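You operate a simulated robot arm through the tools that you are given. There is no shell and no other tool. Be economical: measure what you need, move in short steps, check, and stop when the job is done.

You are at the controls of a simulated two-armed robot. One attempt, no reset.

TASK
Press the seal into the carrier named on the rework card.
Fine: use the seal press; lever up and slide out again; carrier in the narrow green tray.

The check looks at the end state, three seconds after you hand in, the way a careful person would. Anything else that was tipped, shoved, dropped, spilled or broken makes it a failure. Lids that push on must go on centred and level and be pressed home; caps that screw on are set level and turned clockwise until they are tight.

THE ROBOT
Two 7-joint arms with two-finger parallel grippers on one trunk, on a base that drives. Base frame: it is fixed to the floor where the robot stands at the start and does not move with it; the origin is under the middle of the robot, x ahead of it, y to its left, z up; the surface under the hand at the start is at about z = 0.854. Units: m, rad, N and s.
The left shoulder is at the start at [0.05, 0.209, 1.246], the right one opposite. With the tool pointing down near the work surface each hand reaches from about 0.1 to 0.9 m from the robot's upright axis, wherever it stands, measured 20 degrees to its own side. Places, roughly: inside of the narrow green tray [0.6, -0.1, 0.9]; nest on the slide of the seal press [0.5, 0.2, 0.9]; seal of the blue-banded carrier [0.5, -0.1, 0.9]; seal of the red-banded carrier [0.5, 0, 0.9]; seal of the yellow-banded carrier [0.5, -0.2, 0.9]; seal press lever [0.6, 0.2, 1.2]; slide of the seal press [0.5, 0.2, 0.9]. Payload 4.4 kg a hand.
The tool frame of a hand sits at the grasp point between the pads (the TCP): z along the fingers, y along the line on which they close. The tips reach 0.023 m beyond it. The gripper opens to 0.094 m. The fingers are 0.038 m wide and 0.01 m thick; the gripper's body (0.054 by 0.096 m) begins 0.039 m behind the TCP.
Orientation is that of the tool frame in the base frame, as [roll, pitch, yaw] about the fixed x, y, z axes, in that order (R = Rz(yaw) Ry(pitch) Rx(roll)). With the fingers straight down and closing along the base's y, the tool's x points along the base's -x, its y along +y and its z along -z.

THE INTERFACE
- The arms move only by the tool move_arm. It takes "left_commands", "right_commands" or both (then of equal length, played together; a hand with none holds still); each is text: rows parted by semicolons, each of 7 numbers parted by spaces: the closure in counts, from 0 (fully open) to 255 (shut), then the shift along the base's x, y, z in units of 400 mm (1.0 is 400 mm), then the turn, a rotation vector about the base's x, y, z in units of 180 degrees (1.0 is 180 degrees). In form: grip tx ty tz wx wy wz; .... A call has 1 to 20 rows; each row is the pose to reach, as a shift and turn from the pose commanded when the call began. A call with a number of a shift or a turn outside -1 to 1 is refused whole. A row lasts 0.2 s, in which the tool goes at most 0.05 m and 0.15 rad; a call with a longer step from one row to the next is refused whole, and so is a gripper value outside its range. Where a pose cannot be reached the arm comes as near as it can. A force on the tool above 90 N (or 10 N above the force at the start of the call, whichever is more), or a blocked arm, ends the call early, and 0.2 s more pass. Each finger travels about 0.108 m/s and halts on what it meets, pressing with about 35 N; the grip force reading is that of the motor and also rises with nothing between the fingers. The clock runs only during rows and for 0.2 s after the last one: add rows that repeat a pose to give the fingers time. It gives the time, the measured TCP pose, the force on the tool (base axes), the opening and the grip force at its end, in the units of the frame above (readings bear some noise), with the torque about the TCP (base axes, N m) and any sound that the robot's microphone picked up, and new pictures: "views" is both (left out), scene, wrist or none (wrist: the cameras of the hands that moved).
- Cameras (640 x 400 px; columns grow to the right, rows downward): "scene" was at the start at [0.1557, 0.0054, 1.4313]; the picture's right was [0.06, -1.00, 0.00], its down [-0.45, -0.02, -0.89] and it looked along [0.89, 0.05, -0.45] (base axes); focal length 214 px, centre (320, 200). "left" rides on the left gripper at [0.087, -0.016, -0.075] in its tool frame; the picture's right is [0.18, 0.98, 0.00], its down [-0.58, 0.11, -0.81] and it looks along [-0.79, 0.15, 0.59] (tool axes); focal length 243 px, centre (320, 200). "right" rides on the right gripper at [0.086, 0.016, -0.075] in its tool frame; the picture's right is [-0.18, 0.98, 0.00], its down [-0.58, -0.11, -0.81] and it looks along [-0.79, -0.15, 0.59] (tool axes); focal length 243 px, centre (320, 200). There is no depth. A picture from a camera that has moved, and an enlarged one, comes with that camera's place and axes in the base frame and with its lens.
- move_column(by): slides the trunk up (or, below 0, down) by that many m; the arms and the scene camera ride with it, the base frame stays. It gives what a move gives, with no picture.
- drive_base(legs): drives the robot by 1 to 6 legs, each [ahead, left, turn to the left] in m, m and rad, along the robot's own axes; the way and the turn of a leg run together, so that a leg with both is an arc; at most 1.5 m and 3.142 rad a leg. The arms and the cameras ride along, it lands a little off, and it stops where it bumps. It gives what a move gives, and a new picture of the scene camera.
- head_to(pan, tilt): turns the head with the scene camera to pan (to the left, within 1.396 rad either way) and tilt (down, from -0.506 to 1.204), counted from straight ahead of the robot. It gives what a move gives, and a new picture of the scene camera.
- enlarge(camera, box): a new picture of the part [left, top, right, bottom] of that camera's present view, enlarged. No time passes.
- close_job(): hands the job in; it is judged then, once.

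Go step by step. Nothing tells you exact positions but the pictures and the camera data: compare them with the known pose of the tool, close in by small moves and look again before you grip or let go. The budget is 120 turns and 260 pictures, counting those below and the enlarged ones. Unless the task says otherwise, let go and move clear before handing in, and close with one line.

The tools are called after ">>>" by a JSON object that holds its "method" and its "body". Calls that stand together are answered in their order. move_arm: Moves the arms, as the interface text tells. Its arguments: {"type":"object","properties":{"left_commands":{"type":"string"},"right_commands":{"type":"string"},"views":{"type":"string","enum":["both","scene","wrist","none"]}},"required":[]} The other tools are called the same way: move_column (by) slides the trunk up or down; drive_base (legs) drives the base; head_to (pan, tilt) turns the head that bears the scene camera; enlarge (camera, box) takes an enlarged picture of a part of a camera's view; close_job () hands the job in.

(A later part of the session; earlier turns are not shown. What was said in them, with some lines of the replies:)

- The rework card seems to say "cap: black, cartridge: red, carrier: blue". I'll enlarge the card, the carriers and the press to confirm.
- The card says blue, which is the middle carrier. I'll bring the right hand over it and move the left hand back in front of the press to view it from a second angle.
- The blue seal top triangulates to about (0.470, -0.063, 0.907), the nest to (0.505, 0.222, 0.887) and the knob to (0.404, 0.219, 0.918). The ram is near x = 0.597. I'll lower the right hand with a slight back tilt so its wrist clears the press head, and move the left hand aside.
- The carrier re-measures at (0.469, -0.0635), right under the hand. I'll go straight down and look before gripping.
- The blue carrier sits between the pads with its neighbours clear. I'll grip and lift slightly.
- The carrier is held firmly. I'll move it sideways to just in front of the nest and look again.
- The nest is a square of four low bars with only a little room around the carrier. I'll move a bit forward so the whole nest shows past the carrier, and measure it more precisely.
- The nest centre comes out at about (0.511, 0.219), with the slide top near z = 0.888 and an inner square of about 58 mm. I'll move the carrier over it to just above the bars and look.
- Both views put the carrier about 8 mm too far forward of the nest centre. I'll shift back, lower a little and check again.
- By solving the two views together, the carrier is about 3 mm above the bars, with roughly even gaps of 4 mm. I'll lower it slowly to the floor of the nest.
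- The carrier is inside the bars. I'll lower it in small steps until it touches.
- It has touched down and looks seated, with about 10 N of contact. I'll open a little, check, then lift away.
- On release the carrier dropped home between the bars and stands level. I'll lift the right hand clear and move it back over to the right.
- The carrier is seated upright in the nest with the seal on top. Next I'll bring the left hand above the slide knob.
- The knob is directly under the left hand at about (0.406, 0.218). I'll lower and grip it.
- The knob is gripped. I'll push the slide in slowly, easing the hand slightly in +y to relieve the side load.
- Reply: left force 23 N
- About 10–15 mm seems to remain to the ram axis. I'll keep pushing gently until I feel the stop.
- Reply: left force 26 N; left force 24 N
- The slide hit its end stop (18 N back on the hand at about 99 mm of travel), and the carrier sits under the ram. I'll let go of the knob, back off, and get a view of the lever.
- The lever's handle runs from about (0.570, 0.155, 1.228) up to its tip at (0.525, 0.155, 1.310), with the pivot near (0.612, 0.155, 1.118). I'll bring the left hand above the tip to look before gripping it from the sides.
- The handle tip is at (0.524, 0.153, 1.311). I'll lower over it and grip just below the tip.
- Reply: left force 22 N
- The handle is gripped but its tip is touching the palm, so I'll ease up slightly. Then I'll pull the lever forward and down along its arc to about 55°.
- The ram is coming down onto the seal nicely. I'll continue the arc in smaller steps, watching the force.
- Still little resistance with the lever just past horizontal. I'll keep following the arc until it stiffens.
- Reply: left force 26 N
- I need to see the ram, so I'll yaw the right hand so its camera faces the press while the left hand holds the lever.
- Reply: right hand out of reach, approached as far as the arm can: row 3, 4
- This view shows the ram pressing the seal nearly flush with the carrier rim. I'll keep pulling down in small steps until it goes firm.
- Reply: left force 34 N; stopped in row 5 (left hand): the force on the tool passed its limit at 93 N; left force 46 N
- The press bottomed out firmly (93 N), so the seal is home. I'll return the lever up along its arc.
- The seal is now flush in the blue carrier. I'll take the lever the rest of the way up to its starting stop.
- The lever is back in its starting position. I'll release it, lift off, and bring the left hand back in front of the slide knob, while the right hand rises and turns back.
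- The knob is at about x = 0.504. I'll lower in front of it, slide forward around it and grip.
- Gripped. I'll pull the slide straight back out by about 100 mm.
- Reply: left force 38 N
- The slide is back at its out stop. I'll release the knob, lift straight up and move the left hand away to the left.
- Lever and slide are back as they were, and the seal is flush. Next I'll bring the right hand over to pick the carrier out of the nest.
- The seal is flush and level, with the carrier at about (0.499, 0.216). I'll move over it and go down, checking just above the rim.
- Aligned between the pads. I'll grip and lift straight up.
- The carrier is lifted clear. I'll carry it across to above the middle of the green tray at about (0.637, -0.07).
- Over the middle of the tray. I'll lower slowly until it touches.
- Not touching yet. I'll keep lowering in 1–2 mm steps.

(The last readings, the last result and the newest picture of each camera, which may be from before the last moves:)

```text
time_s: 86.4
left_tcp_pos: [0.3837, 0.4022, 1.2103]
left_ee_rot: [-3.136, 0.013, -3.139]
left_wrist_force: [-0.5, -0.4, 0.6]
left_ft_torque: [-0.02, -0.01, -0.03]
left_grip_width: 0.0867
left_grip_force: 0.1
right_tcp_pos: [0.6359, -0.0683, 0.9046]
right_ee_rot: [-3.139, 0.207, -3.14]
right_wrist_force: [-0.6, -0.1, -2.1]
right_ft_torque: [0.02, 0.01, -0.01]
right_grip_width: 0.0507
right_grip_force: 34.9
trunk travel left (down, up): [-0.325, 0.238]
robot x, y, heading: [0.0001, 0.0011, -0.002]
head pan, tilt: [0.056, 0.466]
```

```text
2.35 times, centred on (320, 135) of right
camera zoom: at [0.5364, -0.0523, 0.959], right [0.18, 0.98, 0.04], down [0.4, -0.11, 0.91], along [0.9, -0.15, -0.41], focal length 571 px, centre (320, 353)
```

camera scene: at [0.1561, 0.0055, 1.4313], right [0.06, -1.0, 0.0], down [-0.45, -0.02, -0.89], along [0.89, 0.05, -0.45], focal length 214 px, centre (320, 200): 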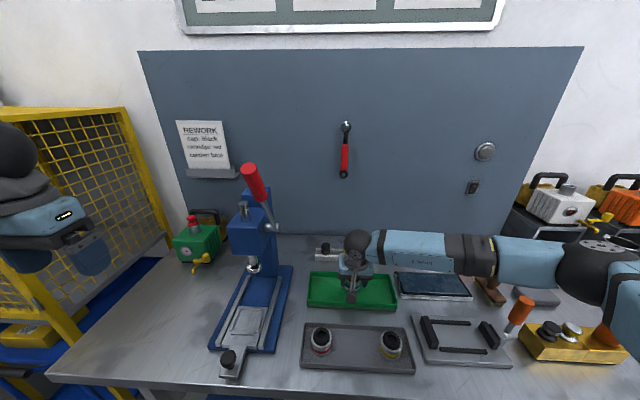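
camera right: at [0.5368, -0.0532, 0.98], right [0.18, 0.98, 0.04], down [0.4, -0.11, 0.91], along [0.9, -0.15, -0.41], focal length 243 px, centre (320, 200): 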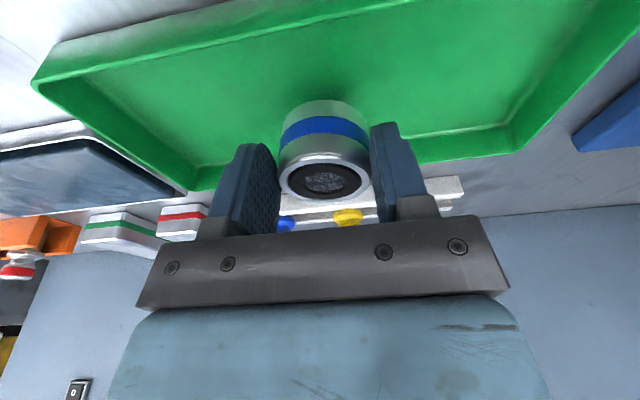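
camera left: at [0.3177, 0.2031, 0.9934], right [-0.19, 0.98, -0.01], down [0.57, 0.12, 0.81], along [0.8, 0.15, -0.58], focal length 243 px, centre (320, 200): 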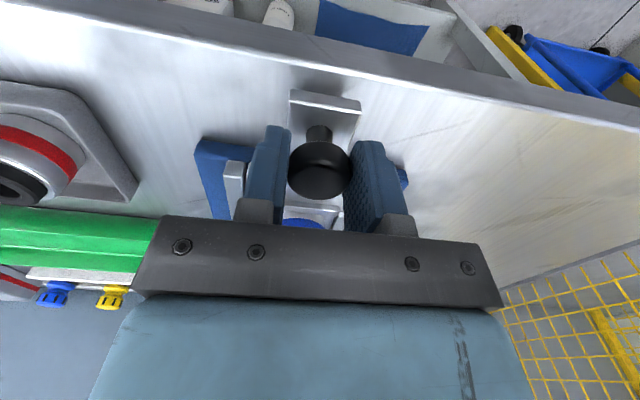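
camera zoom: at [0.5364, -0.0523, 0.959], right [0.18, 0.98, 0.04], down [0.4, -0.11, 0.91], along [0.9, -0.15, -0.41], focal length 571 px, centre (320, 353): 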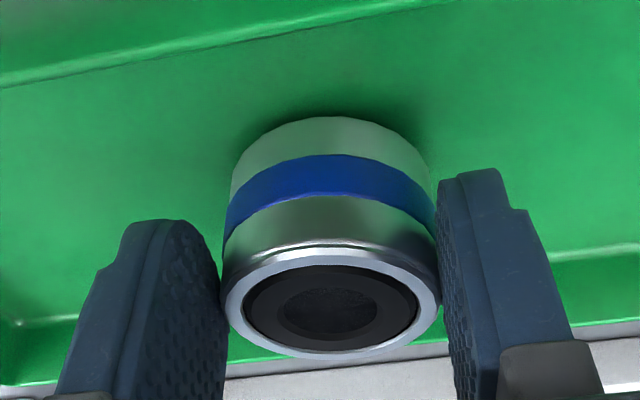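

>>> {"method": "move_arm", "body": {"right_commands": "160 0 0 -0.004 0 0 0;160 0 0 -0.008 0 0 0;160 0 0 -0.012 0 0 0;160 0 0 -0.012 0 0 0", "views": "none"}}

>>> {"method": "enlarge", "body": {"camera": "right", "box": [220, 50, 420, 220]}}

```text
time_s: 87.4
left_tcp_pos: [0.3841, 0.4017, 1.2091]
left_ee_rot: [-3.136, 0.014, -3.137]
left_wrist_force: [0.0, 0.8, 0.5]
left_ft_torque: [0.0, -0.05, 0.04]
left_grip_width: 0.0865
left_grip_force: 0.1
right_tcp_pos: [0.635, -0.0687, 0.8982]
right_ee_rot: [-3.14, 0.21, -3.14]
right_wrist_force: [0.6, -0.2, 1.1]
right_ft_torque: [0.0, -0.01, -0.02]
right_grip_width: 0.0502
right_grip_force: 35.1
trunk travel left (down, up): [-0.325, 0.238]
robot x, y, heading: [-0.0021, 0.001, -0.001]
head pan, tilt: [0.056, 0.466]
```

```text
2.35 times, centred on (320, 135) of right
camera zoom: at [0.536, -0.0524, 0.9541], right [0.18, 0.98, 0.04], down [0.4, -0.11, 0.91], along [0.9, -0.15, -0.41], focal length 571 px, centre (320, 353)
```

zoom: 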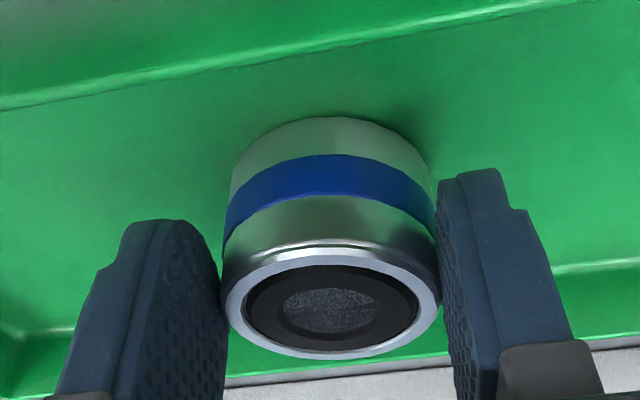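

It's just touching the tray floor (the force changed by about 3 N). I'll settle half a millimetre more, open gently and look.

>>> {"method": "move_arm", "body": {"right_commands": "160 0 0 -0.0015 0 0 0;160 0 0 -0.0015 0 0 0;125 0 0 -0.001 0 0 0;90 0 0 0 0 0 0;65 0 0 0 0 0 0;65 0 0 0 0 0 0", "views": "none"}}

>>> {"method": "enlarge", "body": {"camera": "right", "box": [220, 50, 420, 220]}}

```text
time_s: 88.8
left_tcp_pos: [0.3832, 0.4023, 1.2091]
left_ee_rot: [-3.137, 0.013, -3.137]
left_wrist_force: [-0.5, 0.0, -0.1]
left_ft_torque: [-0.01, -0.02, 0.01]
left_grip_width: 0.0865
left_grip_force: 0.1
right_tcp_pos: [0.6343, -0.0671, 0.9001]
right_ee_rot: [-3.139, 0.207, -3.14]
right_wrist_force: [0.6, 1.1, 0.7]
right_ft_torque: [0.02, 0.02, 0.0]
right_grip_width: 0.0704
right_grip_force: 0.0
trunk travel left (down, up): [-0.325, 0.238]
robot x, y, heading: [0.0002, 0.0005, -0.001]
head pan, tilt: [0.056, 0.466]
```

```text
2.35 times, centred on (320, 135) of right
camera zoom: at [0.536, -0.0516, 0.9538], right [0.18, 0.98, 0.04], down [0.4, -0.11, 0.91], along [0.9, -0.15, -0.41], focal length 571 px, centre (320, 353)
```

zoom: 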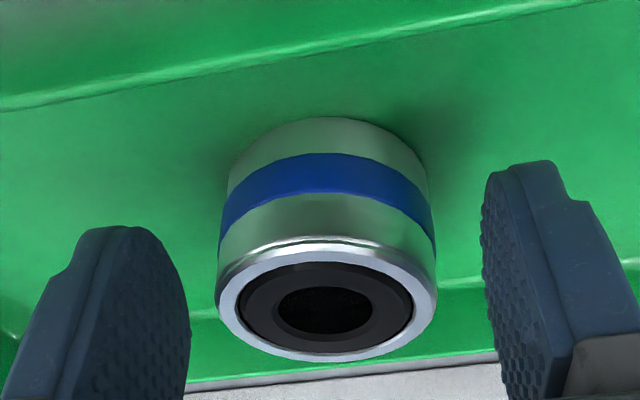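

The carrier stands level in the tray. I'll lift the right hand straight up and move it back clear.

>>> {"method": "move_arm", "body": {"right_commands": "65 0 0 0.04 0 0 0;65 0 0 0.1 0 0 0;65 0 0 0.2 0 0 0;65 0 0 0.3 0 0 0;65 -0.05 0 0.4 0 0 0;65 -0.12 -0.05 0.48 0 0 0;65 -0.2 -0.1 0.54 0 0 0;65 -0.29 -0.16 0.58 0 0 0;65 -0.37 -0.22 0.6 0 0 0;65 -0.4 -0.3 0.6 0 0 0;65 -0.4 -0.36 0.6 0 0 0", "views": "scene"}}

>>> {"method": "enlarge", "body": {"camera": "scene", "box": [290, 255, 410, 375]}}

>>> {"method": "enlarge", "body": {"camera": "scene", "box": [190, 150, 310, 390]}}

```text
time_s: 91.2
left_tcp_pos: [0.3836, 0.4027, 1.2096]
left_ee_rot: [-3.139, 0.012, -3.137]
left_wrist_force: [0.5, 0.2, -0.5]
left_ft_torque: [-0.02, 0.0, 0.05]
left_grip_width: 0.0867
left_grip_force: 0.1
right_tcp_pos: [0.473, -0.2148, 1.1384]
right_ee_rot: [-3.139, 0.207, 3.141]
right_wrist_force: [-0.1, -0.3, 0.1]
right_ft_torque: [-0.03, 0.01, 0.01]
right_grip_width: 0.0702
right_grip_force: 0.0
trunk travel left (down, up): [-0.325, 0.238]
robot x, y, heading: [0.0014, 0.0002, 0.005]
head pan, tilt: [0.056, 0.466]
camera scene: at [0.1556, 0.0048, 1.4314], right [0.06, -1.0, 0.0], down [-0.45, -0.02, -0.89], along [0.89, 0.05, -0.45], focal length 214 px, centre (320, 200)
```

scene: 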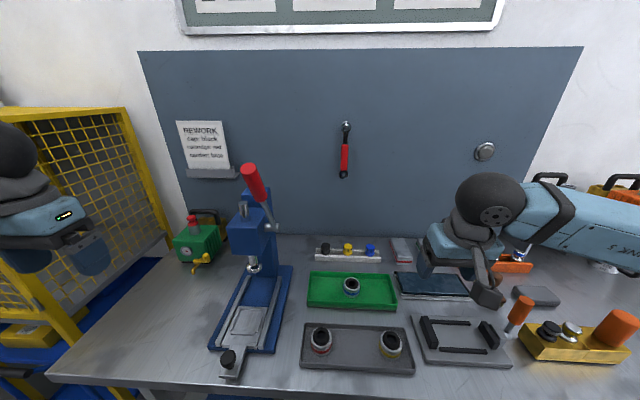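

```text
3.33 times, centred on (350, 315) of scene
camera zoom: at [0.1556, 0.0048, 1.4314], right [0.06, -1.0, 0.0], down [-0.45, -0.02, -0.89], along [0.89, 0.05, -0.45], focal length 715 px, centre (220, -183)
```

zoom: 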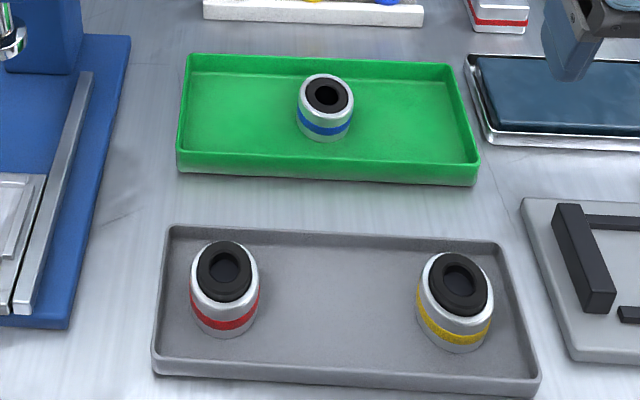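

```text
1.67 times, centred on (250, 270) of scene
camera zoom: at [0.1556, 0.0048, 1.4314], right [0.06, -1.0, 0.0], down [-0.45, -0.02, -0.89], along [0.89, 0.05, -0.45], focal length 358 px, centre (437, 83)
```

zoom: 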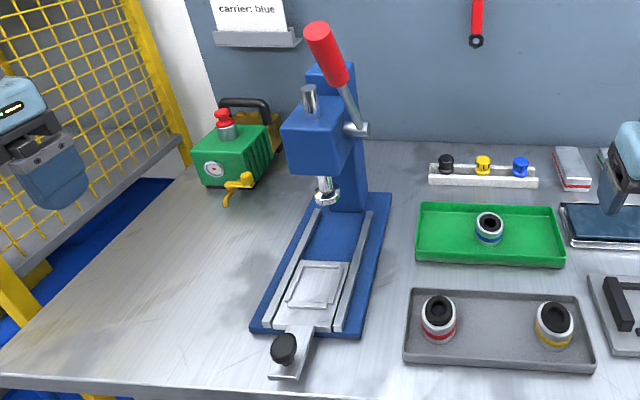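

Everything looks right, except the lever sits a degree or two lower than at the start. I'll nudge it gently up to its stop with closed left fingers to be safe.

>>> {"method": "move_arm", "body": {"left_commands": "100 0 0 0.08 0 0 0;200 0 -0.06 0.16 0 0 0;255 0 -0.16 0.226 0 0 0;255 0.03 -0.26 0.226 0 0 0;255 0.06 -0.36 0.226 0 0 0;255 0.09 -0.46 0.226 0 0 0;255 0.12 -0.55 0.226 0 0 0;255 0.15 -0.624 0.226 0 0 0;255 0.18 -0.624 0.226 0 0 0;255 0.18 -0.624 0.226 0 0 0"}}

>>> {"method": "enlarge", "body": {"camera": "scene", "box": [200, 60, 320, 240]}}

```text
time_s: 93.4
left_tcp_pos: [0.4575, 0.1524, 1.3012]
left_ee_rot: [-3.137, 0.012, -3.139]
left_wrist_force: [0.7, -0.9, -0.8]
left_ft_torque: [-0.01, -0.02, -0.02]
left_grip_width: 0.0
left_grip_force: 34.9
right_tcp_pos: [0.4721, -0.2132, 1.1382]
right_ee_rot: [-3.14, 0.21, -3.14]
right_wrist_force: [0.3, 1.2, -0.3]
right_ft_torque: [-0.02, -0.02, 0.02]
right_grip_width: 0.0701
right_grip_force: 0.1
trunk travel left (down, up): [-0.325, 0.238]
robot x, y, heading: [0.0042, -0.0002, 0.006]
head pan, tilt: [0.056, 0.466]
camera scene: at [0.1559, 0.0051, 1.4313], right [0.06, -1.0, 0.0], down [-0.45, -0.02, -0.89], along [0.89, 0.05, -0.45], focal length 214 px, centre (320, 200)
camera left: at [0.37, 0.1365, 1.3736], right [-0.19, 0.98, -0.01], down [0.57, 0.12, 0.81], along [0.8, 0.15, -0.58], focal length 243 px, centre (320, 200)
```

scene: 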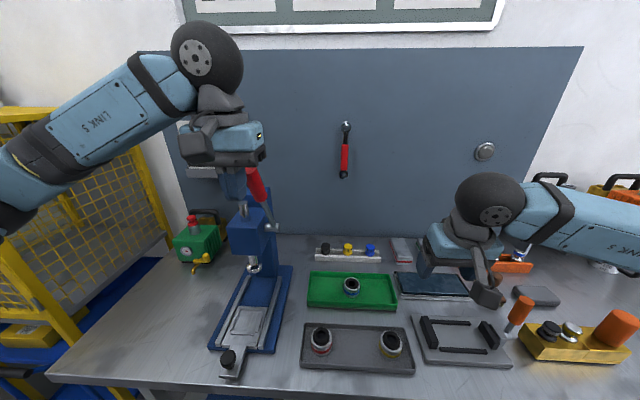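
left: 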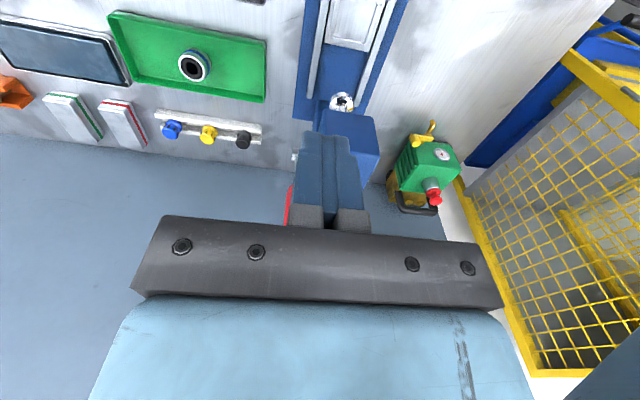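

```text
2.22 times, centred on (260, 150) of scene
camera zoom: at [0.1559, 0.0051, 1.4313], right [0.06, -1.0, 0.0], down [-0.45, -0.02, -0.89], along [0.89, 0.05, -0.45], focal length 477 px, centre (453, 311)
```

zoom: 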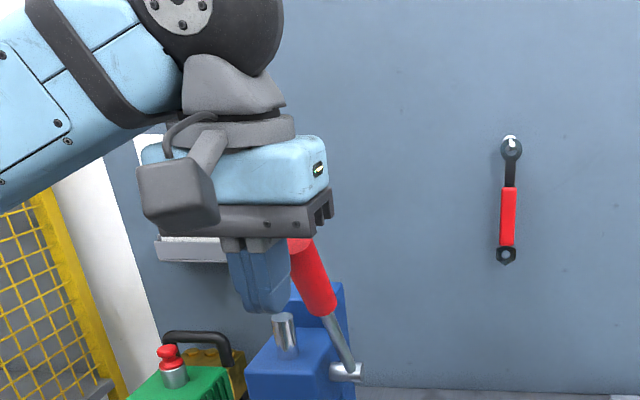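

>>> {"method": "move_arm", "body": {"left_commands": "255 0.03 -0.006 0 0 0 0;255 0.06 -0.006 0 0 0 0;255 0.08 -0.006 0 0 0 0;255 0.09 -0.006 0 0 0 0;255 0.1 -0.006 0 0 0 0;255 0.11 -0.006 0 0 0 0", "views": "none"}}

>>> {"method": "enlarge", "body": {"camera": "scene", "box": [200, 60, 320, 240]}}

```text
time_s: 94.8
left_tcp_pos: [0.4917, 0.1502, 1.3018]
left_ee_rot: [-3.138, 0.016, 3.139]
left_wrist_force: [-54.6, 0.4, -21.4]
left_ft_torque: [-0.06, -0.13, 0.22]
left_grip_width: 0.0001
left_grip_force: 35.4
right_tcp_pos: [0.4663, -0.2126, 1.1412]
right_ee_rot: [-3.139, 0.216, -3.139]
right_wrist_force: [0.6, -0.4, 0.0]
right_ft_torque: [0.0, 0.01, 0.01]
right_grip_width: 0.0701
right_grip_force: 0.0
trunk travel left (down, up): [-0.325, 0.238]
robot x, y, heading: [0.0004, 0.003, -0.001]
head pan, tilt: [0.056, 0.466]
```

```text
2.22 times, centred on (260, 150) of scene
camera zoom: at [0.1471, 0.0062, 1.432], right [0.06, -1.0, 0.0], down [-0.44, -0.03, -0.9], along [0.9, 0.05, -0.44], focal length 477 px, centre (453, 311)
```

zoom: 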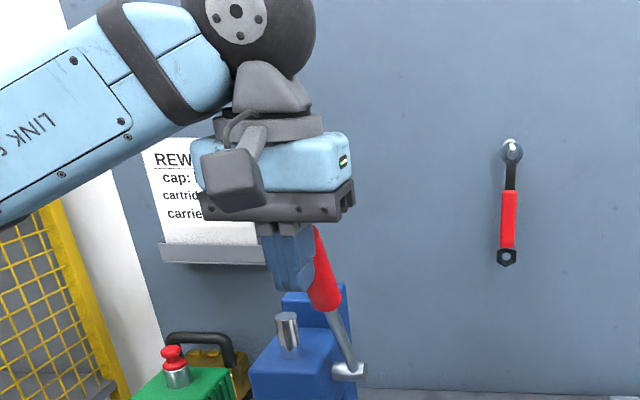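

The lever is hard against its upper stop (55 N). I'll back off and clear the left hand.

>>> {"method": "move_arm", "body": {"left_commands": "255 -0.03 0 0 0 0 0;255 -0.1 0 0 0 0 0;255 -0.18 0.02 0 0 0 0;255 -0.22 0.1 0 0 0 0;200 -0.24 0.2 0 0 0 0;150 -0.25 0.3 0 0 0 0;100 -0.25 0.4 0 0 0 0;50 -0.25 0.5 0 0 0 0;50 -0.25 0.58 0 0 0 0", "views": "scene"}}

>>> {"method": "enlarge", "body": {"camera": "scene", "box": [190, 150, 310, 390]}}

>>> {"method": "enlarge", "body": {"camera": "scene", "box": [330, 270, 370, 300]}}

```text
time_s: 96.8
left_tcp_pos: [0.3969, 0.3809, 1.2989]
left_ee_rot: [-3.133, 0.013, -3.139]
left_wrist_force: [-0.4, -0.1, 0.2]
left_ft_torque: [0.0, 0.0, 0.01]
left_grip_width: 0.0758
left_grip_force: 0.0
right_tcp_pos: [0.4727, -0.2117, 1.1395]
right_ee_rot: [-3.138, 0.208, -3.141]
right_wrist_force: [-0.1, -0.1, -0.5]
right_ft_torque: [0.0, 0.0, -0.01]
right_grip_width: 0.0699
right_grip_force: 0.1
trunk travel left (down, up): [-0.325, 0.238]
robot x, y, heading: [0.001, -0.0021, 0.001]
head pan, tilt: [0.056, 0.466]
camera scene: at [0.1551, 0.0065, 1.4314], right [0.06, -1.0, 0.0], down [-0.45, -0.03, -0.89], along [0.89, 0.05, -0.45], focal length 214 px, centre (320, 200)
```

scene: 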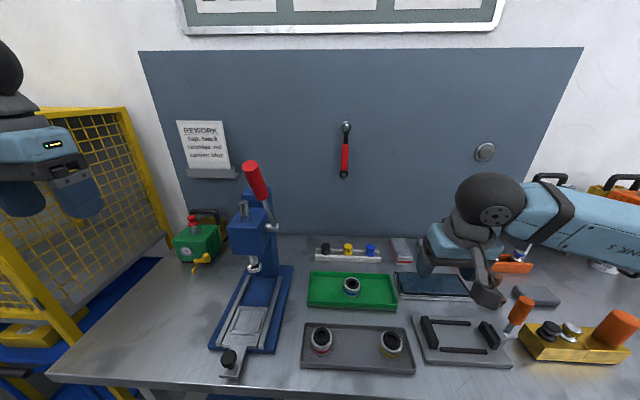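

```text
1.67 times, centred on (250, 270) of scene
camera zoom: at [0.1551, 0.0065, 1.4314], right [0.06, -1.0, 0.0], down [-0.45, -0.03, -0.89], along [0.89, 0.05, -0.45], focal length 358 px, centre (437, 83)
```

zoom: 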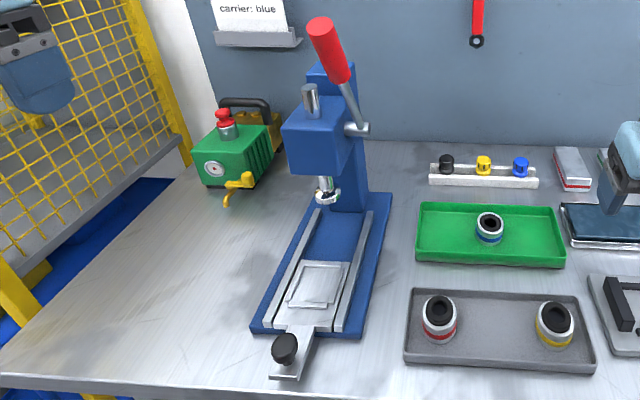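

```text
13.33 times, centred on (350, 285) of scene
camera zoom: at [0.1551, 0.0065, 1.4314], right [0.06, -1.0, 0.0], down [-0.45, -0.03, -0.89], along [0.89, 0.05, -0.45], focal length 2860 px, centre (-80, -933)
```

zoom: 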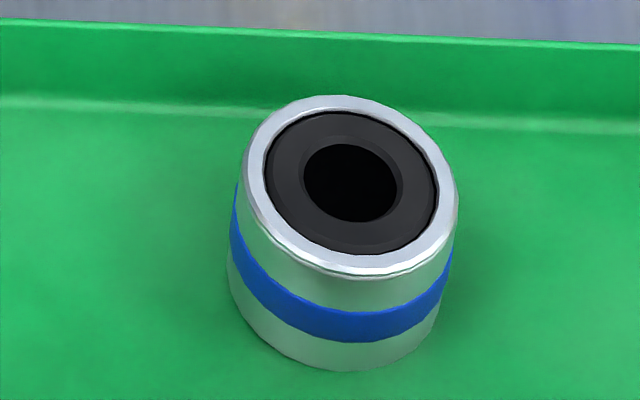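

The lever is up as at the start, the slide is out, and the blue carrier stands level in the green tray with its seal flush. Both hands are clear, so I'm handing in.

>>> {"method": "close_job", "body": {}}

```text
The job is handed in.
```

I pressed the seal flush into the blue-banded carrier, the one named on the rework card, and the carrier now stands level in the narrow green tray. The press lever is back up against its stop, the slide is out, nothing else looked disturbed in the last pictures, and both hands are clear.
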